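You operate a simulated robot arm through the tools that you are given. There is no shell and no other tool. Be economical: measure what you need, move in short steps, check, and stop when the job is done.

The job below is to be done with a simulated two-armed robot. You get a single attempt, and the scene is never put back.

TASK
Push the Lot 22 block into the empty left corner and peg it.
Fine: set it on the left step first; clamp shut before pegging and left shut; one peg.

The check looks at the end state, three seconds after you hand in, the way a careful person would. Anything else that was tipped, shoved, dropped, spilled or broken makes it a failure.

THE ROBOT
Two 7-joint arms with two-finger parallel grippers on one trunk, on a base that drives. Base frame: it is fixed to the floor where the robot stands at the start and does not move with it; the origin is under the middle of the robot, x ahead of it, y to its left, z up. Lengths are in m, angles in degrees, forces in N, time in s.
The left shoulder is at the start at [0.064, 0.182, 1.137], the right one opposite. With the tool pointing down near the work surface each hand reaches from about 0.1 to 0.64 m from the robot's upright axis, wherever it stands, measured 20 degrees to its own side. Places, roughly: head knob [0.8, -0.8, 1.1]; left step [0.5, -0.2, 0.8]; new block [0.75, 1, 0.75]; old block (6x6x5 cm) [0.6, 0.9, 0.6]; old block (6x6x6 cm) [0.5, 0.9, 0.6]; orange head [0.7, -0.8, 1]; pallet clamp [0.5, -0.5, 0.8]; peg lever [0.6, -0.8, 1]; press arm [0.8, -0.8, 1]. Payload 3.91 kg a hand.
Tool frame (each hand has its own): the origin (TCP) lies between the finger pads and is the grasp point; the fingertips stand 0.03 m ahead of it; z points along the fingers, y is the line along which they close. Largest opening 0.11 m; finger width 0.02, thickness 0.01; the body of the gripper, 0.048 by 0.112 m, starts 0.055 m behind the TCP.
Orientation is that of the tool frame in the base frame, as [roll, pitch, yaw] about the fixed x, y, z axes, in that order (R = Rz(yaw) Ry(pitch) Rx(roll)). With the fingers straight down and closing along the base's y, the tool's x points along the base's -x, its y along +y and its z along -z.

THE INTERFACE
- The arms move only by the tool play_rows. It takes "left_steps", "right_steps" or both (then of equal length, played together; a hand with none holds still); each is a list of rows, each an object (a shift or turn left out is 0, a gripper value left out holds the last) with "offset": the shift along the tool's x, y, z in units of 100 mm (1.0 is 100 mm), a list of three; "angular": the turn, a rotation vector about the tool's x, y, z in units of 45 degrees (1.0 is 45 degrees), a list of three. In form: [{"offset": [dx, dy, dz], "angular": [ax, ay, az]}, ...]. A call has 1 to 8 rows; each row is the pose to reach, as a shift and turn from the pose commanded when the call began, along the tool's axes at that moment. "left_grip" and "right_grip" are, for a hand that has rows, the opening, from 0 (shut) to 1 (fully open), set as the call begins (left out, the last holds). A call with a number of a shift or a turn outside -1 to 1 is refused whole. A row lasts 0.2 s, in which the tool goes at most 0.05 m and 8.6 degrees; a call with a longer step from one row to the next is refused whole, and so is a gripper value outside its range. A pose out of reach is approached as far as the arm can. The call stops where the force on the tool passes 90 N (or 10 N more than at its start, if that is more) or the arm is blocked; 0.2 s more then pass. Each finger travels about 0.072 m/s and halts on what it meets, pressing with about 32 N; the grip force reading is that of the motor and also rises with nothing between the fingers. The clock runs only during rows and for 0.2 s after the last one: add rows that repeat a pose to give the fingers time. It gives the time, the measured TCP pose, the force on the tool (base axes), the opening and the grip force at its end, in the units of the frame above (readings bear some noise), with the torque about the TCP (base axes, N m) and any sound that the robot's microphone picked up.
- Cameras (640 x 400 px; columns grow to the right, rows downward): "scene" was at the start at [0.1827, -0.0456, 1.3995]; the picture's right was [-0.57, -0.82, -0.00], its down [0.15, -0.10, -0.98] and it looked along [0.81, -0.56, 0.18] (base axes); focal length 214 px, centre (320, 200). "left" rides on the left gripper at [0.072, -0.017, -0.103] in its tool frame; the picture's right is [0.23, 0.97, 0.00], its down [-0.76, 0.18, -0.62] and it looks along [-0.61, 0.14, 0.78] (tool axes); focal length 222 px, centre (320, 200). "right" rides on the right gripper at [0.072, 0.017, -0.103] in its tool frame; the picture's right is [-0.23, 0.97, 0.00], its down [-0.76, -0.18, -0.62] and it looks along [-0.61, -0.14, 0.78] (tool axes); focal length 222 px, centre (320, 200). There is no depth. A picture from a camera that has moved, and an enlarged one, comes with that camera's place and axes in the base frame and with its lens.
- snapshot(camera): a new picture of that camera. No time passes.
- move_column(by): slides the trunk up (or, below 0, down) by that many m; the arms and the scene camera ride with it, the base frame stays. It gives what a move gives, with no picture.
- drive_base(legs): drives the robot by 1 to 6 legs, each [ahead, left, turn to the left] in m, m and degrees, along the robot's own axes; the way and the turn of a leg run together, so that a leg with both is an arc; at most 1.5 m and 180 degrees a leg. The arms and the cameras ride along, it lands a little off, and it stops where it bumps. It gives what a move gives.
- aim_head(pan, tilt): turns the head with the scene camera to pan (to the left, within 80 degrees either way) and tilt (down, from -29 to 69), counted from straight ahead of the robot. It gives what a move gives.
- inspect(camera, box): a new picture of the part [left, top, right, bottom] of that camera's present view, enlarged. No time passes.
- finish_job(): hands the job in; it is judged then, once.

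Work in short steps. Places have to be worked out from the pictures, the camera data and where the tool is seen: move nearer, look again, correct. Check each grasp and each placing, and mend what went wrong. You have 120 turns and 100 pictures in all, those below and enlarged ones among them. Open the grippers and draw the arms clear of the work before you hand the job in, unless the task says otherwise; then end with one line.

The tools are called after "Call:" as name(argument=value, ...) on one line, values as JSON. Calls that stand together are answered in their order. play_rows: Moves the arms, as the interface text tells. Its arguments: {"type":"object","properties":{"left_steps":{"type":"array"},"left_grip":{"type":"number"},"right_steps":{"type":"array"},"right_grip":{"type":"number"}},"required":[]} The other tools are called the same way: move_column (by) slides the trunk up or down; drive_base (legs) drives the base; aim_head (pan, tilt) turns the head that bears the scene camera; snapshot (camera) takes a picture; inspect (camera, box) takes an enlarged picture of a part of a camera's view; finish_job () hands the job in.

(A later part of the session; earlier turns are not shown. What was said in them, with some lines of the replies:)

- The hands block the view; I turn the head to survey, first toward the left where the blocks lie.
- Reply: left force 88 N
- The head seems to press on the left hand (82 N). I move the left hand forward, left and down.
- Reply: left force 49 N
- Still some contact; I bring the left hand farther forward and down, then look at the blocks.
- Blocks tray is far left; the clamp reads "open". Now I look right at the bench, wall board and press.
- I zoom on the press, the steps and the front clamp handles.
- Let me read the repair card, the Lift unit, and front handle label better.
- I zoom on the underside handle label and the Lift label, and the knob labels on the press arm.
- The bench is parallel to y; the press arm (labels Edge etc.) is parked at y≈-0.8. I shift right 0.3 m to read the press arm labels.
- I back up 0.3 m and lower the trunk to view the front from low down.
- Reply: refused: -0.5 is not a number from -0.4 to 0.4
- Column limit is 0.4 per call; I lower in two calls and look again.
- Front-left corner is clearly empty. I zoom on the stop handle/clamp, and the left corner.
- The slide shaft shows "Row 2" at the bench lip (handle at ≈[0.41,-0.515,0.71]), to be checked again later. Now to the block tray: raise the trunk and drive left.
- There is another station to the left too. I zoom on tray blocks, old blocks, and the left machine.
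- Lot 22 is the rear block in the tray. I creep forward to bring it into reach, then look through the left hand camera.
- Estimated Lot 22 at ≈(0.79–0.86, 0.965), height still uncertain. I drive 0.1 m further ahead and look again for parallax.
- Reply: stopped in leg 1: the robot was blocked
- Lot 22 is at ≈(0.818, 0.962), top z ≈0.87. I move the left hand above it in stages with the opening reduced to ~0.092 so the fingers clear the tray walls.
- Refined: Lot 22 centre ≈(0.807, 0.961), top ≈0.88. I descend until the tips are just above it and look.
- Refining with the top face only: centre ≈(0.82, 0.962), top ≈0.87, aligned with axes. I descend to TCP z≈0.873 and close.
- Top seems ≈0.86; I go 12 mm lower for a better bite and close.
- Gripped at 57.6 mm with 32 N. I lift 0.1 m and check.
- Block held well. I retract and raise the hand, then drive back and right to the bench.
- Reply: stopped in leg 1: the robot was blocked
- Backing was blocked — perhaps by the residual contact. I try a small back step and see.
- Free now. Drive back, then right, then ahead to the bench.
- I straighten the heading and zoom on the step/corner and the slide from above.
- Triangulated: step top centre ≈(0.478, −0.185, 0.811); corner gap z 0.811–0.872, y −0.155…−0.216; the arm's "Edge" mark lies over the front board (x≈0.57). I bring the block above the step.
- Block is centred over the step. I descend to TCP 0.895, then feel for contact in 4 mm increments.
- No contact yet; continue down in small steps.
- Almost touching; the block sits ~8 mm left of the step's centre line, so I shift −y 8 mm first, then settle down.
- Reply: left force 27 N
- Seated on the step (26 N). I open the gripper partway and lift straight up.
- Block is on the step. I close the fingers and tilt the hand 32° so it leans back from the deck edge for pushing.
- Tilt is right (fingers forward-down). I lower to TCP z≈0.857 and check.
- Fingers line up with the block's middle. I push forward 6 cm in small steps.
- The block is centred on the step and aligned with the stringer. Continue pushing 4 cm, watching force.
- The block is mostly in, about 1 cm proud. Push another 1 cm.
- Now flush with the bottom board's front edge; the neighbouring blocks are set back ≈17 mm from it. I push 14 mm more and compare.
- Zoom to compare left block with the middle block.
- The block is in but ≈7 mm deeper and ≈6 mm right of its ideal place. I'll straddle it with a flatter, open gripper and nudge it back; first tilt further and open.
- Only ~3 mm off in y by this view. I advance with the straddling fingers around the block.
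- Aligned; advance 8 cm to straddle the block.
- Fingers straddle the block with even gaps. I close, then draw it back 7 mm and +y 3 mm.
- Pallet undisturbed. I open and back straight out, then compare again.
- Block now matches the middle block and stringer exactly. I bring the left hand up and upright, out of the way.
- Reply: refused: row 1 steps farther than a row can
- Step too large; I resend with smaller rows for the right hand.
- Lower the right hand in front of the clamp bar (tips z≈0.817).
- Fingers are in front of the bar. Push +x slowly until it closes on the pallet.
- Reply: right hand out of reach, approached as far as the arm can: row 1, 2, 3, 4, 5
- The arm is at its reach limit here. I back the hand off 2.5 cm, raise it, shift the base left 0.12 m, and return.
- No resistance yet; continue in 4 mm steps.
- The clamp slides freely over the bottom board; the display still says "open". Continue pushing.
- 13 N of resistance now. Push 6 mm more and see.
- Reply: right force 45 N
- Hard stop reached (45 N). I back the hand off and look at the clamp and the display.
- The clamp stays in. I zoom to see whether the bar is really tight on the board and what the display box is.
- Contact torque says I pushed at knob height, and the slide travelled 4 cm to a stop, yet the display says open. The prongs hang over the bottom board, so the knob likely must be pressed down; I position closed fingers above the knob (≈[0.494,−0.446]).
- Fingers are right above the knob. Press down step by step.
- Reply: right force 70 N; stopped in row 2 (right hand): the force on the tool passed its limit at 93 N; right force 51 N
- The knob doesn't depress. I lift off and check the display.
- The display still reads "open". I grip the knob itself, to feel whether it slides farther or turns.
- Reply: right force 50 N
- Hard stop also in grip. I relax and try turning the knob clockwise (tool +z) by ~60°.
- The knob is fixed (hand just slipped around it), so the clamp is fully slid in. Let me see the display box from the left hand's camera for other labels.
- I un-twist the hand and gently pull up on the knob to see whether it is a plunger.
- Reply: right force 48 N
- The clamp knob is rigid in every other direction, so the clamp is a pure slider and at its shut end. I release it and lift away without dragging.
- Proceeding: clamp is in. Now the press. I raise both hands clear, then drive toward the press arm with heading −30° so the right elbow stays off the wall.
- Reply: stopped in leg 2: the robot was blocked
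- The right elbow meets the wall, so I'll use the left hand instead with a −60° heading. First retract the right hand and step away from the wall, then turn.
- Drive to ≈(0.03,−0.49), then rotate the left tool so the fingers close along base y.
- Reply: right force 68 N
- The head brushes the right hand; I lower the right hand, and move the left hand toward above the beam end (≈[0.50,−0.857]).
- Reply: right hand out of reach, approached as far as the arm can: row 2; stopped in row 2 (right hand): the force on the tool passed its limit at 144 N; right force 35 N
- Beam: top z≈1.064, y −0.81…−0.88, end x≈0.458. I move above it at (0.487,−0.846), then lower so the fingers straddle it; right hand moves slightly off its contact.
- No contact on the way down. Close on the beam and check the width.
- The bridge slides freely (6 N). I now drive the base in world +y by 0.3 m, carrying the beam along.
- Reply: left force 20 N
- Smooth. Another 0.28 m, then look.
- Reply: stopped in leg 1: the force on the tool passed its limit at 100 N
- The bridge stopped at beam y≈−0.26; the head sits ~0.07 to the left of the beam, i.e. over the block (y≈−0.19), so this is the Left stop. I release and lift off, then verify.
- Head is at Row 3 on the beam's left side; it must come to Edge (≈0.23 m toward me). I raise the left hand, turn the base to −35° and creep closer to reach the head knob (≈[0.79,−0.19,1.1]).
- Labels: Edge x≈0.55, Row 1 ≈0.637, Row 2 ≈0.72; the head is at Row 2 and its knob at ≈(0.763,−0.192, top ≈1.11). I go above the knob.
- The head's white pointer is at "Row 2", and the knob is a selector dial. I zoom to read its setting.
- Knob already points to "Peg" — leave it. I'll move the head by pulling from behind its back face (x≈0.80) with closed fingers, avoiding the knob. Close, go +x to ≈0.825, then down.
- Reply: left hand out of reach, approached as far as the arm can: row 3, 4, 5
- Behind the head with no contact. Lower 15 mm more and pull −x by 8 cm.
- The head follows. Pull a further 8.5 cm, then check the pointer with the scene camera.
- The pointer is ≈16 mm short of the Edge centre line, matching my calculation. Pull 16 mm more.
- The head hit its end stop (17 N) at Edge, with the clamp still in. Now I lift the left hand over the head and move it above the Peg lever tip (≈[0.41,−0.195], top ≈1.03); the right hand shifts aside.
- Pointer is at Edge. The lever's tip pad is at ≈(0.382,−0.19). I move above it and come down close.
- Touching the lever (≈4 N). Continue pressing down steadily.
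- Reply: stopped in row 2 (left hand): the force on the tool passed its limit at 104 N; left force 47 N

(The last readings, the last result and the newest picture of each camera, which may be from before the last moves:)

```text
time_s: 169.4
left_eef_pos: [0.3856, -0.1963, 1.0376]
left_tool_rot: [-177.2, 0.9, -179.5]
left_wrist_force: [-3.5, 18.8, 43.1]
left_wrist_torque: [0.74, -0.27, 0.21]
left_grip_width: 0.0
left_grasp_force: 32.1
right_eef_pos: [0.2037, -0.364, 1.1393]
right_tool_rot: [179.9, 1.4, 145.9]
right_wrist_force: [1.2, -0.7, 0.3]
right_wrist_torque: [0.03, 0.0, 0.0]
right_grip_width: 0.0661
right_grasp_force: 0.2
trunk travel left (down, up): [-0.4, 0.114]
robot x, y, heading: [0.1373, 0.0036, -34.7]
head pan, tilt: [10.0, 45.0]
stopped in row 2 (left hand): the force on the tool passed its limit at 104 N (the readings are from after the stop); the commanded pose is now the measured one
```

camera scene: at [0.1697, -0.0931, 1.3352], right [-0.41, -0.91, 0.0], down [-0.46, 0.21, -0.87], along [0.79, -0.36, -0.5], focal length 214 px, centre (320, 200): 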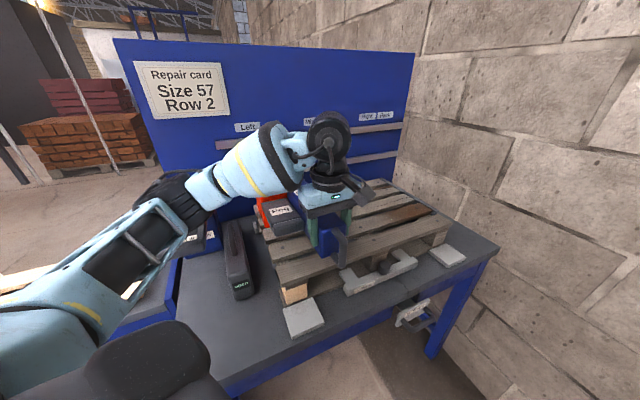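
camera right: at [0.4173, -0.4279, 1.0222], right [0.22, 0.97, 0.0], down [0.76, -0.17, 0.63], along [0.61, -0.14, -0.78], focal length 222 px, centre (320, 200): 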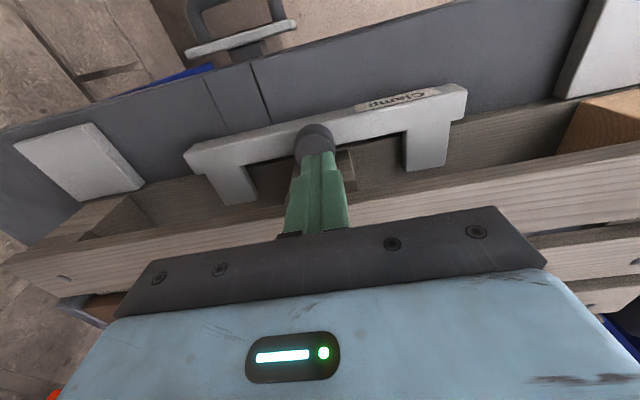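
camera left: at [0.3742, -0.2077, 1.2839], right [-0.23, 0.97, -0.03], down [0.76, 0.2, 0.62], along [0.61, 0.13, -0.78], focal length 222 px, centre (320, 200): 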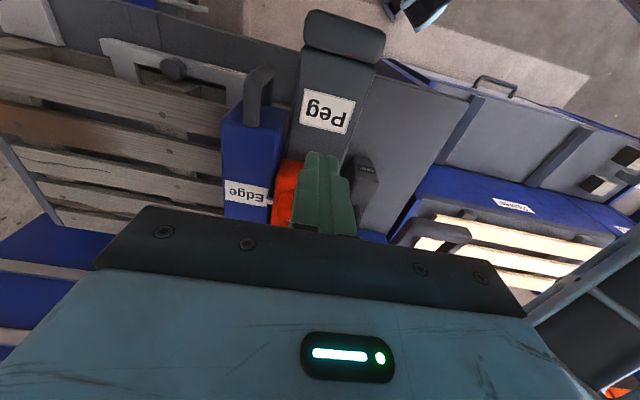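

The lever is rigid – possibly interlocked because the clamp isn't latched. I raise the left hand off the lever and bring the right hand (closed) in front of the clamp bar again to push it firmer.

Call:
play_rows(left_steps=[{"offset": [0, 0, -0.3]}, {"offset": [0, 0.2, -0.7]}, {"offset": [0, 0.5, -1.0]}, {"offset": [0, 0.8, -1.0]}], right_steps=[{"offset": [-0.3, 0.07, 0.3]}, {"offset": [-0.6, 0.14, 0.6]}, {"offset": [-0.94, 0.215, 0.8]}, {"offset": [-0.94, 0.215, 1.0]}], right_grip=0.0)

Call:
play_rows(right_steps=[{"offset": [-0.3, 0.07, 0.3]}, {"offset": [-0.6, 0.14, 0.6]}, {"offset": [-0.94, 0.215, 0.8]}, {"offset": [-0.94, 0.215, 1.0]}, {"offset": [-0.94, 0.215, 1.0]}])

```text
time_s: 170.4
left_eef_pos: [0.3857, -0.1159, 1.1296]
left_tool_rot: [-177.5, 0.8, -179.5]
left_wrist_force: [-0.5, -0.2, -0.7]
left_wrist_torque: [-0.03, -0.03, 0.02]
left_grip_width: 0.0002
left_grasp_force: 32.1
right_eef_pos: [0.2974, -0.4027, 1.04]
right_tool_rot: [179.8, 1.3, 145.9]
right_wrist_force: [0.2, 0.0, -0.6]
right_wrist_torque: [0.0, 0.0, 0.04]
right_grip_width: 0.0001
right_grasp_force: 31.8
trunk travel left (down, up): [-0.4, 0.114]
robot x, y, heading: [0.1386, -0.0004, -35.0]
head pan, tilt: [10.0, 45.0]
```

```text
time_s: 171.6
left_eef_pos: [0.3854, -0.1173, 1.1306]
left_tool_rot: [-177.3, 0.7, -179.4]
left_wrist_force: [-0.1, 0.1, 0.1]
left_wrist_torque: [-0.02, 0.03, 0.0]
left_grip_width: 0.0
left_grasp_force: 31.8
right_eef_pos: [0.3882, -0.4389, 0.9433]
right_tool_rot: [179.8, 1.3, 145.9]
right_wrist_force: [0.5, -0.3, 0.4]
right_wrist_torque: [-0.01, -0.01, -0.04]
right_grip_width: 0.0002
right_grasp_force: 32.0
trunk travel left (down, up): [-0.4, 0.114]
robot x, y, heading: [0.1382, 0.0008, -34.9]
head pan, tilt: [10.0, 45.0]
```

Call:
play_rows(right_steps=[{"offset": [0, 0, 0.4]}, {"offset": [0, 0, 0.8]}, {"offset": [-0.2, 0.08, 0.98]}, {"offset": [-0.39, 0.17, 0.98]}, {"offset": [-0.39, 0.17, 0.98]}])

Call:
play_rows(right_steps=[{"offset": [-0.166, 0.112, 0]}, {"offset": [-0.29, 0.196, 0]}, {"offset": [-0.35, 0.236, 0]}, {"offset": [-0.4, 0.27, 0]}, {"offset": [-0.44, 0.298, 0]}, {"offset": [-0.48, 0.325, 0]}, {"offset": [-0.52, 0.352, 0]}, {"offset": [-0.56, 0.38, 0]}])

```text
time_s: 172.8
left_eef_pos: [0.3848, -0.1175, 1.1298]
left_tool_rot: [-177.4, 0.8, -179.4]
left_wrist_force: [-0.1, -0.6, -0.2]
left_wrist_torque: [-0.06, -0.02, -0.01]
left_grip_width: 0.0
left_grasp_force: 32.0
right_eef_pos: [0.4315, -0.4488, 0.848]
right_tool_rot: [179.9, 1.4, 145.9]
right_wrist_force: [0.0, -0.1, 0.8]
right_wrist_torque: [-0.03, 0.01, 0.0]
right_grip_width: 0.0
right_grasp_force: 32.1
trunk travel left (down, up): [-0.4, 0.114]
robot x, y, heading: [0.1387, -0.0001, -34.9]
head pan, tilt: [10.0, 45.0]
```

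```text
time_s: 174.5
left_eef_pos: [0.3824, -0.1143, 1.1306]
left_tool_rot: [-177.3, 0.9, -179.7]
left_wrist_force: [-0.9, 0.1, -1.0]
left_wrist_torque: [0.02, 0.01, 0.01]
left_grip_width: 0.0
left_grasp_force: 31.7
right_eef_pos: [0.47, -0.4448, 0.8445]
right_tool_rot: [-178.8, -1.2, 146.2]
right_wrist_force: [-38.0, 11.1, 14.3]
right_wrist_torque: [-0.24, -0.9, 0.33]
right_grip_width: 0.0
right_grasp_force: 32.7
right hand out of reach, approached as far as the arm can: row 6, 7, 8
trunk travel left (down, up): [-0.4, 0.114]
robot x, y, heading: [0.1421, 0.001, -35.3]
head pan, tilt: [10.0, 45.0]
stopped in row 8 (right hand): the force on the tool passed its limit at 90 N (the readings are from after the stop); the commanded pose is now the measured one
```

Pushed to 90 N at the same end position. I check the display and lever in one picture.

Call:
inspect(camera="scene", box=[200, 120, 460, 330])

```text
1.90 times, centred on (330, 225) of scene
camera zoom: at [0.3009, -0.0941, 1.3139], right [-0.42, -0.91, 0.0], down [-0.64, 0.3, -0.71], along [0.64, -0.3, -0.71], focal length 408 px, centre (301, 152)
```

zoom: 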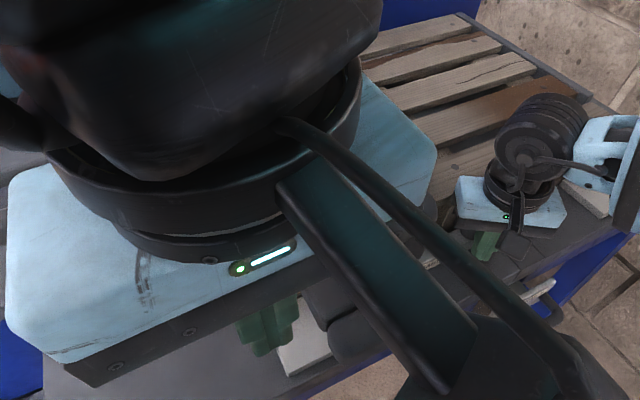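

The left hand hides it. From triangulation the lever pad rested at z≈1.047 and I had pressed it to 1.008 with only ~4 N before it bottomed at 104 N — so the stroke likely completed. I back both hands off and get a view from the left side.

Call:
play_rows(right_steps=[{"offset": [0.25, -0.15, 0]}, {"offset": [0.5, -0.3, 0]}, {"offset": [0.6, -0.3, -0.4]}, {"offset": [0.7, -0.3, -0.8]}, {"offset": [0.9, -0.3, -1.0]}], left_steps=[{"offset": [0.1, 0.3, 0]}, {"offset": [0.2, 0.6, 0]}, {"offset": [0.3, 0.9, 0]}, {"offset": [0.3, 0.9, 0]}, {"offset": [0.3, 0.9, 0]}])

Call:
play_rows(right_steps=[{"offset": [0.3, 0, -0.4]}, {"offset": [0.6, 0, -0.8]}, {"offset": [0.8, 0, -1.0]}])

Call:
drive_base(legs=[[-0.35, 0, 0], [0, 0.35, 0]])

```text
time_s: 175.0
left_eef_pos: [0.3805, -0.099, 1.1312]
left_tool_rot: [-176.8, 0.6, -177.4]
left_wrist_force: [13.1, -6.9, -1.1]
left_wrist_torque: [0.51, 1.04, -0.6]
left_grip_width: 0.0
left_grasp_force: 31.6
right_eef_pos: [0.4489, -0.4478, 0.8437]
right_tool_rot: [-179.1, -0.4, 146.1]
right_wrist_force: [-0.7, -0.5, -0.3]
right_wrist_torque: [-0.04, -0.01, 0.0]
right_grip_width: 0.0
right_grasp_force: 32.1
trunk travel left (down, up): [-0.4, 0.114]
robot x, y, heading: [0.137, 0.0031, -34.9]
head pan, tilt: [10.0, 45.0]
stopped in row 2 (left hand): the force on the tool passed its limit at 161 N (the readings are from after the stop); the commanded pose is now the measured one
```

```text
time_s: 175.8
left_eef_pos: [0.3812, -0.0994, 1.1296]
left_tool_rot: [-176.8, 0.5, -177.4]
left_wrist_force: [28.1, -15.2, -0.7]
left_wrist_torque: [1.09, 2.14, -1.26]
left_grip_width: 0.0001
left_grasp_force: 31.7
right_eef_pos: [0.3843, -0.4023, 0.9463]
right_tool_rot: [-179.0, -0.4, 146.1]
right_wrist_force: [-0.3, -0.7, -0.7]
right_wrist_torque: [0.01, -0.02, 0.04]
right_grip_width: 0.0001
right_grasp_force: 32.1
trunk travel left (down, up): [-0.4, 0.114]
robot x, y, heading: [0.1398, 0.0054, -35.3]
head pan, tilt: [10.0, 45.0]
```

```text
time_s: 181.2
left_eef_pos: [0.2978, 0.3846, 1.1292]
left_tool_rot: [-176.9, 0.5, -177.6]
left_wrist_force: [41.6, -27.3, 2.4]
left_wrist_torque: [2.19, 3.19, -1.67]
left_grip_width: 0.0001
left_grasp_force: 32.0
right_eef_pos: [0.3005, 0.0801, 0.9447]
right_tool_rot: [-179.0, -0.3, 145.8]
right_wrist_force: [0.9, -0.8, -1.0]
right_wrist_torque: [0.01, 0.0, 0.0]
right_grip_width: 0.0004
right_grasp_force: 32.4
trunk travel left (down, up): [-0.4, 0.114]
robot x, y, heading: [0.0547, 0.488, -35.4]
head pan, tilt: [10.0, 45.0]
```

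The left wrist had been pressed against the robot's own head; I move it down/forward, lower the trunk a bit, and aim at the corner from the left.

Call:
play_rows(left_steps=[{"offset": [-0.2, 0.1, 0.2]}, {"offset": [-0.4, 0.3, 0.5]}, {"offset": [-0.5, 0.6, 0.9]}, {"offset": [-0.5, 0.6, 1.0]}])

Call:
move_column(by=-0.22)

Call:
aim_head(pan=-24, tilt=18)

Call:
inspect(camera="scene", box=[200, 100, 440, 300])

```text
refused: row 3 steps farther than a row can; nothing moved
```

```text
time_s: 181.8
left_eef_pos: [0.3032, 0.3796, 1.108]
left_tool_rot: [-177.1, 0.7, -177.2]
left_wrist_force: [11.3, -6.6, -4.4]
left_wrist_torque: [0.2, 0.67, -0.46]
left_grip_width: 0.0
left_grasp_force: 31.8
right_eef_pos: [0.3005, 0.0802, 0.9254]
right_tool_rot: [-179.1, -0.8, 145.9]
right_wrist_force: [-0.3, 0.2, 0.0]
right_wrist_torque: [0.02, 0.0, 0.02]
right_grip_width: 0.0
right_grasp_force: 32.2
trunk travel left (down, up): [-0.383, 0.131]
robot x, y, heading: [0.0523, 0.4827, -34.9]
head pan, tilt: [10.0, 45.0]
stopped: the force on the tool passed its limit at 110 N (the readings are from after the stop); the commanded pose is now the measured one
```

```text
time_s: 182.8
left_eef_pos: [0.3036, 0.3781, 1.1103]
left_tool_rot: [-177.5, 0.1, -176.5]
left_wrist_force: [-1.3, -0.5, -0.4]
left_wrist_torque: [-0.02, 0.03, 0.01]
left_grip_width: 0.0001
left_grasp_force: 31.6
right_eef_pos: [0.2994, 0.0797, 0.9257]
right_tool_rot: [-179.1, -0.6, 145.9]
right_wrist_force: [0.8, -0.5, 0.2]
right_wrist_torque: [-0.01, -0.01, 0.02]
right_grip_width: 0.0
right_grasp_force: 31.1
trunk travel left (down, up): [-0.383, 0.131]
robot x, y, heading: [0.0561, 0.4855, -35.1]
head pan, tilt: [-24.0, 18.0]
```

```text
2.00 times, centred on (320, 200) of scene
camera zoom: at [0.2108, 0.3449, 1.3317], right [-0.78, -0.62, 0.0], down [-0.22, 0.27, -0.94], along [0.58, -0.73, -0.35], focal length 429 px, centre (320, 200)
```

zoom: 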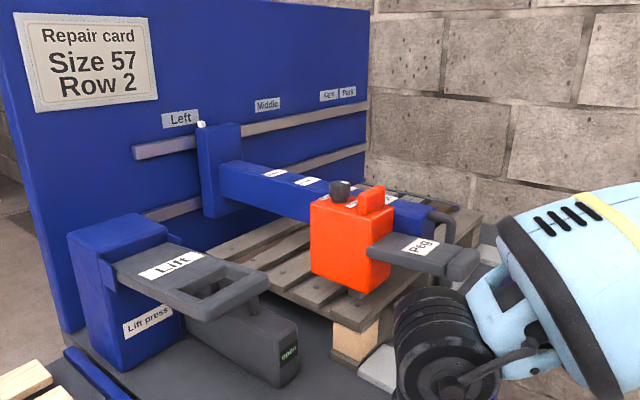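

The bridge pointer sits at "Left" and the nozzle is over the block. I need to verify the peg: I'll return, push the head back by its fin to expose the spot. First raise the hands and drive back.

Call:
play_rows(left_steps=[{"offset": [0, 0, -0.4]}, {"offset": [0, 0, -0.8]}, {"offset": [0, 0, -1.0]}], right_steps=[{"offset": [0, 0, -0.4]}, {"offset": [0, 0, -0.8]}, {"offset": [0, 0, -1.0]}])

Call:
drive_base(legs=[[0, -0.35, 0], [0.25, 0, 0]])

```text
time_s: 183.6
left_eef_pos: [0.3044, 0.3832, 1.1996]
left_tool_rot: [-178.6, 1.1, -176.1]
left_wrist_force: [9.3, -44.2, -67.1]
left_wrist_torque: [7.09, -4.15, 3.74]
left_grip_width: 0.0
left_grasp_force: 32.1
right_eef_pos: [0.3015, 0.0817, 1.026]
right_tool_rot: [-179.1, -0.8, 146.0]
right_wrist_force: [0.5, 0.4, 0.6]
right_wrist_torque: [0.01, 0.01, 0.02]
right_grip_width: 0.0
right_grasp_force: 32.2
trunk travel left (down, up): [-0.383, 0.131]
robot x, y, heading: [0.0534, 0.4857, -35.3]
head pan, tilt: [-24.0, 18.0]
```

```text
time_s: 185.3
left_eef_pos: [0.2579, 0.3018, 1.19]
left_tool_rot: [178.8, 1.3, -174.8]
left_wrist_force: [0.1, -1.7, 1.0]
left_wrist_torque: [0.05, -0.05, 0.03]
left_grip_width: 0.0
left_grasp_force: 31.9
right_eef_pos: [0.2478, 0.0022, 1.0256]
right_tool_rot: [-179.4, -0.6, 146.0]
right_wrist_force: [-0.5, -0.1, 0.2]
right_wrist_torque: [0.05, -0.01, 0.02]
right_grip_width: 0.0
right_grasp_force: 31.8
trunk travel left (down, up): [-0.383, 0.131]
robot x, y, heading: [0.0002, 0.4119, -34.8]
head pan, tilt: [-24.0, 18.0]
stopped in leg 1: the force on the tool passed its limit at 91 N (the readings are from after the stop); the commanded pose is now the measured one
```

Left wrist touched the robot's head again; I move it forward-left clear first, then drive.

Call:
play_rows(left_steps=[{"offset": [-0.3, 0.1, 0.1]}, {"offset": [-0.6, 0.2, 0.2]}, {"offset": [-0.9, 0.3, 0.2]}, {"offset": [-0.9, 0.3, 0.2]}])

Call:
drive_base(legs=[[0, -0.25, 0], [0.2, 0, 0]])

```text
time_s: 186.3
left_eef_pos: [0.3447, 0.3451, 1.1773]
left_tool_rot: [180.0, 1.8, -175.6]
left_wrist_force: [0.0, 0.5, -0.2]
left_wrist_torque: [-0.01, 0.0, 0.0]
left_grip_width: 0.0
left_grasp_force: 31.8
right_eef_pos: [0.2484, 0.0047, 1.0262]
right_tool_rot: [-179.1, -0.6, 146.1]
right_wrist_force: [0.2, -0.1, 0.3]
right_wrist_torque: [-0.01, -0.02, 0.0]
right_grip_width: 0.0001
right_grasp_force: 31.9
trunk travel left (down, up): [-0.383, 0.131]
robot x, y, heading: [0.0021, 0.4107, -34.9]
head pan, tilt: [-24.0, 18.0]
```

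```text
time_s: 190.3
left_eef_pos: [0.3664, 0.0289, 1.1763]
left_tool_rot: [179.9, 1.7, -175.4]
left_wrist_force: [0.1, -0.2, -0.2]
left_wrist_torque: [0.0, 0.03, 0.02]
left_grip_width: 0.0
left_grasp_force: 31.9
right_eef_pos: [0.2718, -0.3104, 1.0264]
right_tool_rot: [-179.1, -0.5, 146.3]
right_wrist_force: [0.6, 1.0, -0.1]
right_wrist_torque: [0.01, 0.03, -0.01]
right_grip_width: 0.0001
right_grasp_force: 32.2
trunk travel left (down, up): [-0.383, 0.131]
robot x, y, heading: [0.0216, 0.0943, -34.7]
head pan, tilt: [-24.0, 18.0]
```

Go to in front of the fin (TCP ≈[0.47,−0.19,1.117]).

Call:
play_rows(left_steps=[{"offset": [-0.2, -0.4, 0]}, {"offset": [-0.4, -0.8, 0]}, {"offset": [-0.43, -0.94, 0]}])

Call:
play_rows(left_steps=[{"offset": [-0.2, -0.4, 0]}, {"offset": [-0.4, -0.8, 0]}, {"offset": [-0.43, -0.94, 0.2]}, {"offset": [-0.43, -0.94, 0.2]}])

Call:
play_rows(left_steps=[{"offset": [0, -0.38, 0]}, {"offset": [0, -0.38, 0.2]}, {"offset": [0, -0.38, 0.38]}, {"offset": [-0.2, -0.38, 0.38]}, {"offset": [-0.4, -0.38, 0.38]}, {"offset": [-0.55, -0.38, 0.38]}, {"offset": [-0.8, -0.38, 0.38]}, {"offset": [-1.0, -0.38, 0.38]}])

```text
time_s: 191.1
left_eef_pos: [0.4142, -0.0609, 1.1774]
left_tool_rot: [180.0, 1.7, -175.3]
left_wrist_force: [-0.4, 0.6, 0.5]
left_wrist_torque: [-0.03, 0.0, -0.02]
left_grip_width: 0.0002
left_grasp_force: 31.6
right_eef_pos: [0.2705, -0.3099, 1.0271]
right_tool_rot: [-179.1, -0.6, 146.2]
right_wrist_force: [0.6, -0.1, -0.8]
right_wrist_torque: [0.0, 0.0, 0.01]
right_grip_width: 0.0
right_grasp_force: 32.1
trunk travel left (down, up): [-0.383, 0.131]
robot x, y, heading: [0.025, 0.093, -34.7]
head pan, tilt: [-24.0, 18.0]
```

```text
time_s: 192.1
left_eef_pos: [0.4663, -0.1493, 1.157]
left_tool_rot: [179.9, 1.7, -175.3]
left_wrist_force: [-0.7, 0.1, 0.2]
left_wrist_torque: [0.0, 0.0, -0.03]
left_grip_width: 0.0001
left_grasp_force: 31.7
right_eef_pos: [0.2709, -0.3104, 1.0267]
right_tool_rot: [-179.2, -0.6, 146.3]
right_wrist_force: [-1.1, -0.5, 0.4]
right_wrist_torque: [0.03, 0.02, 0.0]
right_grip_width: 0.0001
right_grasp_force: 32.3
trunk travel left (down, up): [-0.383, 0.131]
robot x, y, heading: [0.0234, 0.0884, -35.1]
head pan, tilt: [-24.0, 18.0]
```

```text
time_s: 193.9
left_eef_pos: [0.5737, -0.1805, 1.1244]
left_tool_rot: [179.9, 1.8, -175.3]
left_wrist_force: [0.3, -0.3, 0.1]
left_wrist_torque: [0.0, 0.03, 0.01]
left_grip_width: 0.0
left_grasp_force: 32.1
right_eef_pos: [0.2701, -0.3104, 1.0253]
right_tool_rot: [-179.0, -0.6, 146.3]
right_wrist_force: [0.2, -0.3, 0.3]
right_wrist_torque: [0.01, 0.01, -0.02]
right_grip_width: 0.0001
right_grasp_force: 31.6
trunk travel left (down, up): [-0.383, 0.131]
robot x, y, heading: [0.0221, 0.091, -34.8]
head pan, tilt: [-24.0, 18.0]
```

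No force; the head slides freely. Push another 6 cm, then lift off.

Call:
play_rows(left_steps=[{"offset": [-0.2, 0, 0]}, {"offset": [-0.4, 0, 0]}, {"offset": [-0.6, 0, 0]}, {"offset": [-0.6, 0, 0]}, {"offset": [-0.5, 0, -0.3]}, {"offset": [-0.2, 0.2, -0.5]}, {"offset": [0.1, 0.5, -0.5]}, {"offset": [0.4, 0.8, -0.5]}])

Call:
drive_base(legs=[[-0.12, 0.3, 0]])

Call:
aim_head(pan=-18, tilt=28)

```text
time_s: 195.7
left_eef_pos: [0.5228, -0.1036, 1.1727]
left_tool_rot: [179.9, 1.6, -175.4]
left_wrist_force: [0.2, 0.4, 0.1]
left_wrist_torque: [0.02, 0.02, -0.01]
left_grip_width: 0.0
left_grasp_force: 32.1
right_eef_pos: [0.2717, -0.31, 1.0261]
right_tool_rot: [-179.0, -0.6, 146.3]
right_wrist_force: [0.8, 0.1, -0.5]
right_wrist_torque: [0.0, -0.01, 0.02]
right_grip_width: 0.0
right_grasp_force: 31.7
trunk travel left (down, up): [-0.383, 0.131]
robot x, y, heading: [0.0256, 0.09, -35.1]
head pan, tilt: [-24.0, 18.0]
```

```text
time_s: 198.9
left_eef_pos: [0.5949, 0.2055, 1.1728]
left_tool_rot: [179.9, 1.7, -175.4]
left_wrist_force: [0.1, -0.4, -0.6]
left_wrist_torque: [0.01, 0.0, 0.02]
left_grip_width: 0.0
left_grasp_force: 32.4
right_eef_pos: [0.3421, 0.0007, 1.0268]
right_tool_rot: [-179.1, -0.6, 146.2]
right_wrist_force: [0.6, -0.6, -0.7]
right_wrist_torque: [-0.01, 0.0, 0.0]
right_grip_width: 0.0
right_grasp_force: 32.0
trunk travel left (down, up): [-0.383, 0.131]
robot x, y, heading: [0.095, 0.4063, -35.2]
head pan, tilt: [-24.0, 18.0]
```

```text
time_s: 199.6
left_eef_pos: [0.5949, 0.2065, 1.1715]
left_tool_rot: [179.9, 1.7, -175.4]
left_wrist_force: [0.3, -0.8, 0.4]
left_wrist_torque: [0.02, 0.03, -0.02]
left_grip_width: 0.0
left_grasp_force: 31.9
right_eef_pos: [0.3425, 0.0002, 1.0263]
right_tool_rot: [-179.1, -0.6, 146.3]
right_wrist_force: [-0.2, 1.2, 0.3]
right_wrist_torque: [-0.01, 0.03, -0.03]
right_grip_width: 0.0001
right_grasp_force: 31.9
trunk travel left (down, up): [-0.383, 0.131]
robot x, y, heading: [0.0953, 0.4023, -34.8]
head pan, tilt: [-18.0, 28.0]
```

I shift the right hand out of the sight line and take the last picture of the peg spot.

Call:
play_rows(right_steps=[{"offset": [0, -0.4, 0]}, {"offset": [0, -0.8, 0]}, {"offset": [0, -0.8, 0]}])

Call:
inspect(camera="scene", box=[250, 150, 430, 310])

```text
time_s: 200.4
left_eef_pos: [0.5951, 0.2069, 1.1717]
left_tool_rot: [179.9, 1.7, -175.4]
left_wrist_force: [-0.9, 0.2, 0.7]
left_wrist_torque: [0.03, -0.01, 0.03]
left_grip_width: 0.0
left_grasp_force: 31.9
right_eef_pos: [0.2975, -0.0667, 1.0283]
right_tool_rot: [-179.1, -0.5, 146.3]
right_wrist_force: [0.1, 0.0, -0.2]
right_wrist_torque: [-0.01, 0.02, 0.01]
right_grip_width: 0.0
right_grasp_force: 31.9
trunk travel left (down, up): [-0.383, 0.131]
robot x, y, heading: [0.0928, 0.4024, -34.8]
head pan, tilt: [-18.0, 28.0]
```

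```text
2.50 times, centred on (340, 230) of scene
camera zoom: at [0.2483, 0.2636, 1.3196], right [-0.8, -0.6, 0.0], down [-0.28, 0.37, -0.88], along [0.53, -0.7, -0.47], focal length 536 px, centre (270, 125)
```

zoom: 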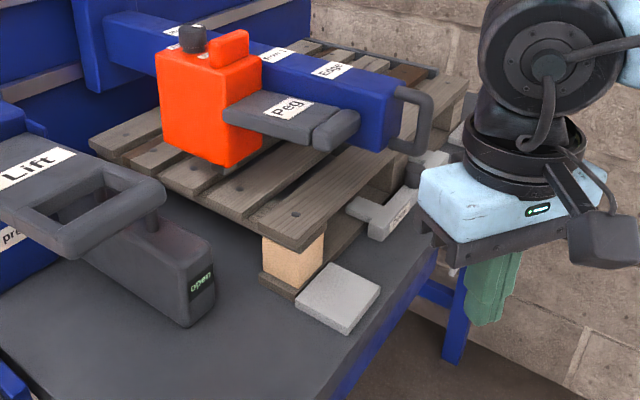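

The picture shows a new peg dot in the front board at exactly the left corner spot (predicted pixel 295,209; seen 295,214), the block beneath, and the clamp still in. I open both grippers and back away.

Call:
play_rows(left_steps=[{"offset": [0.2, 0, -0.1]}, {"offset": [0.2, 0, -0.1]}, {"offset": [0.2, 0, -0.1]}], right_steps=[{"offset": [0, 0, -0.1]}, {"offset": [0, 0, -0.1]}, {"offset": [0, 0, -0.1]}], left_grip=1.0, right_grip=1.0)

Call:
drive_base(legs=[[-0.2, 0, 0]])

```text
time_s: 201.2
left_eef_pos: [0.5745, 0.2038, 1.1814]
left_tool_rot: [179.9, 1.7, -175.4]
left_wrist_force: [-0.1, -0.2, 0.0]
left_wrist_torque: [-0.01, 0.03, 0.01]
left_grip_width: 0.1104
left_grasp_force: 0.6
right_eef_pos: [0.2975, -0.0664, 1.0387]
right_tool_rot: [-179.1, -0.6, 146.3]
right_wrist_force: [0.2, -0.9, -0.1]
right_wrist_torque: [-0.01, -0.03, -0.02]
right_grip_width: 0.1099
right_grasp_force: 0.4
trunk travel left (down, up): [-0.383, 0.131]
robot x, y, heading: [0.0924, 0.4056, -34.9]
head pan, tilt: [-18.0, 28.0]
```

```text
time_s: 202.8
left_eef_pos: [0.4133, 0.3166, 1.1811]
left_tool_rot: [179.9, 1.6, -175.2]
left_wrist_force: [-0.1, 0.4, -1.3]
left_wrist_torque: [0.0, -0.02, 0.04]
left_grip_width: 0.1101
left_grasp_force: 0.0
right_eef_pos: [0.1369, 0.0467, 1.0374]
right_tool_rot: [-179.1, -0.6, 146.3]
right_wrist_force: [-0.1, -1.2, 0.0]
right_wrist_torque: [0.0, -0.04, 0.01]
right_grip_width: 0.1102
right_grasp_force: 0.1
trunk travel left (down, up): [-0.383, 0.131]
robot x, y, heading: [-0.0697, 0.5143, -34.8]
head pan, tilt: [-18.0, 28.0]
```

Hands are open and clear, so I hand the job in.

Call:
finish_job()

```text
The job is handed in.
```

The Lot 22 block went onto the left step, into the empty left corner, and is held by one peg. The last picture shows that peg at the corner spot. I pushed the clamp in to its hard stop before pegging and left it there, but the bench display still read "open" and I couldn't tell whether that refers to the clamp. The press was left at "Left" with its head pushed back from "Edge".
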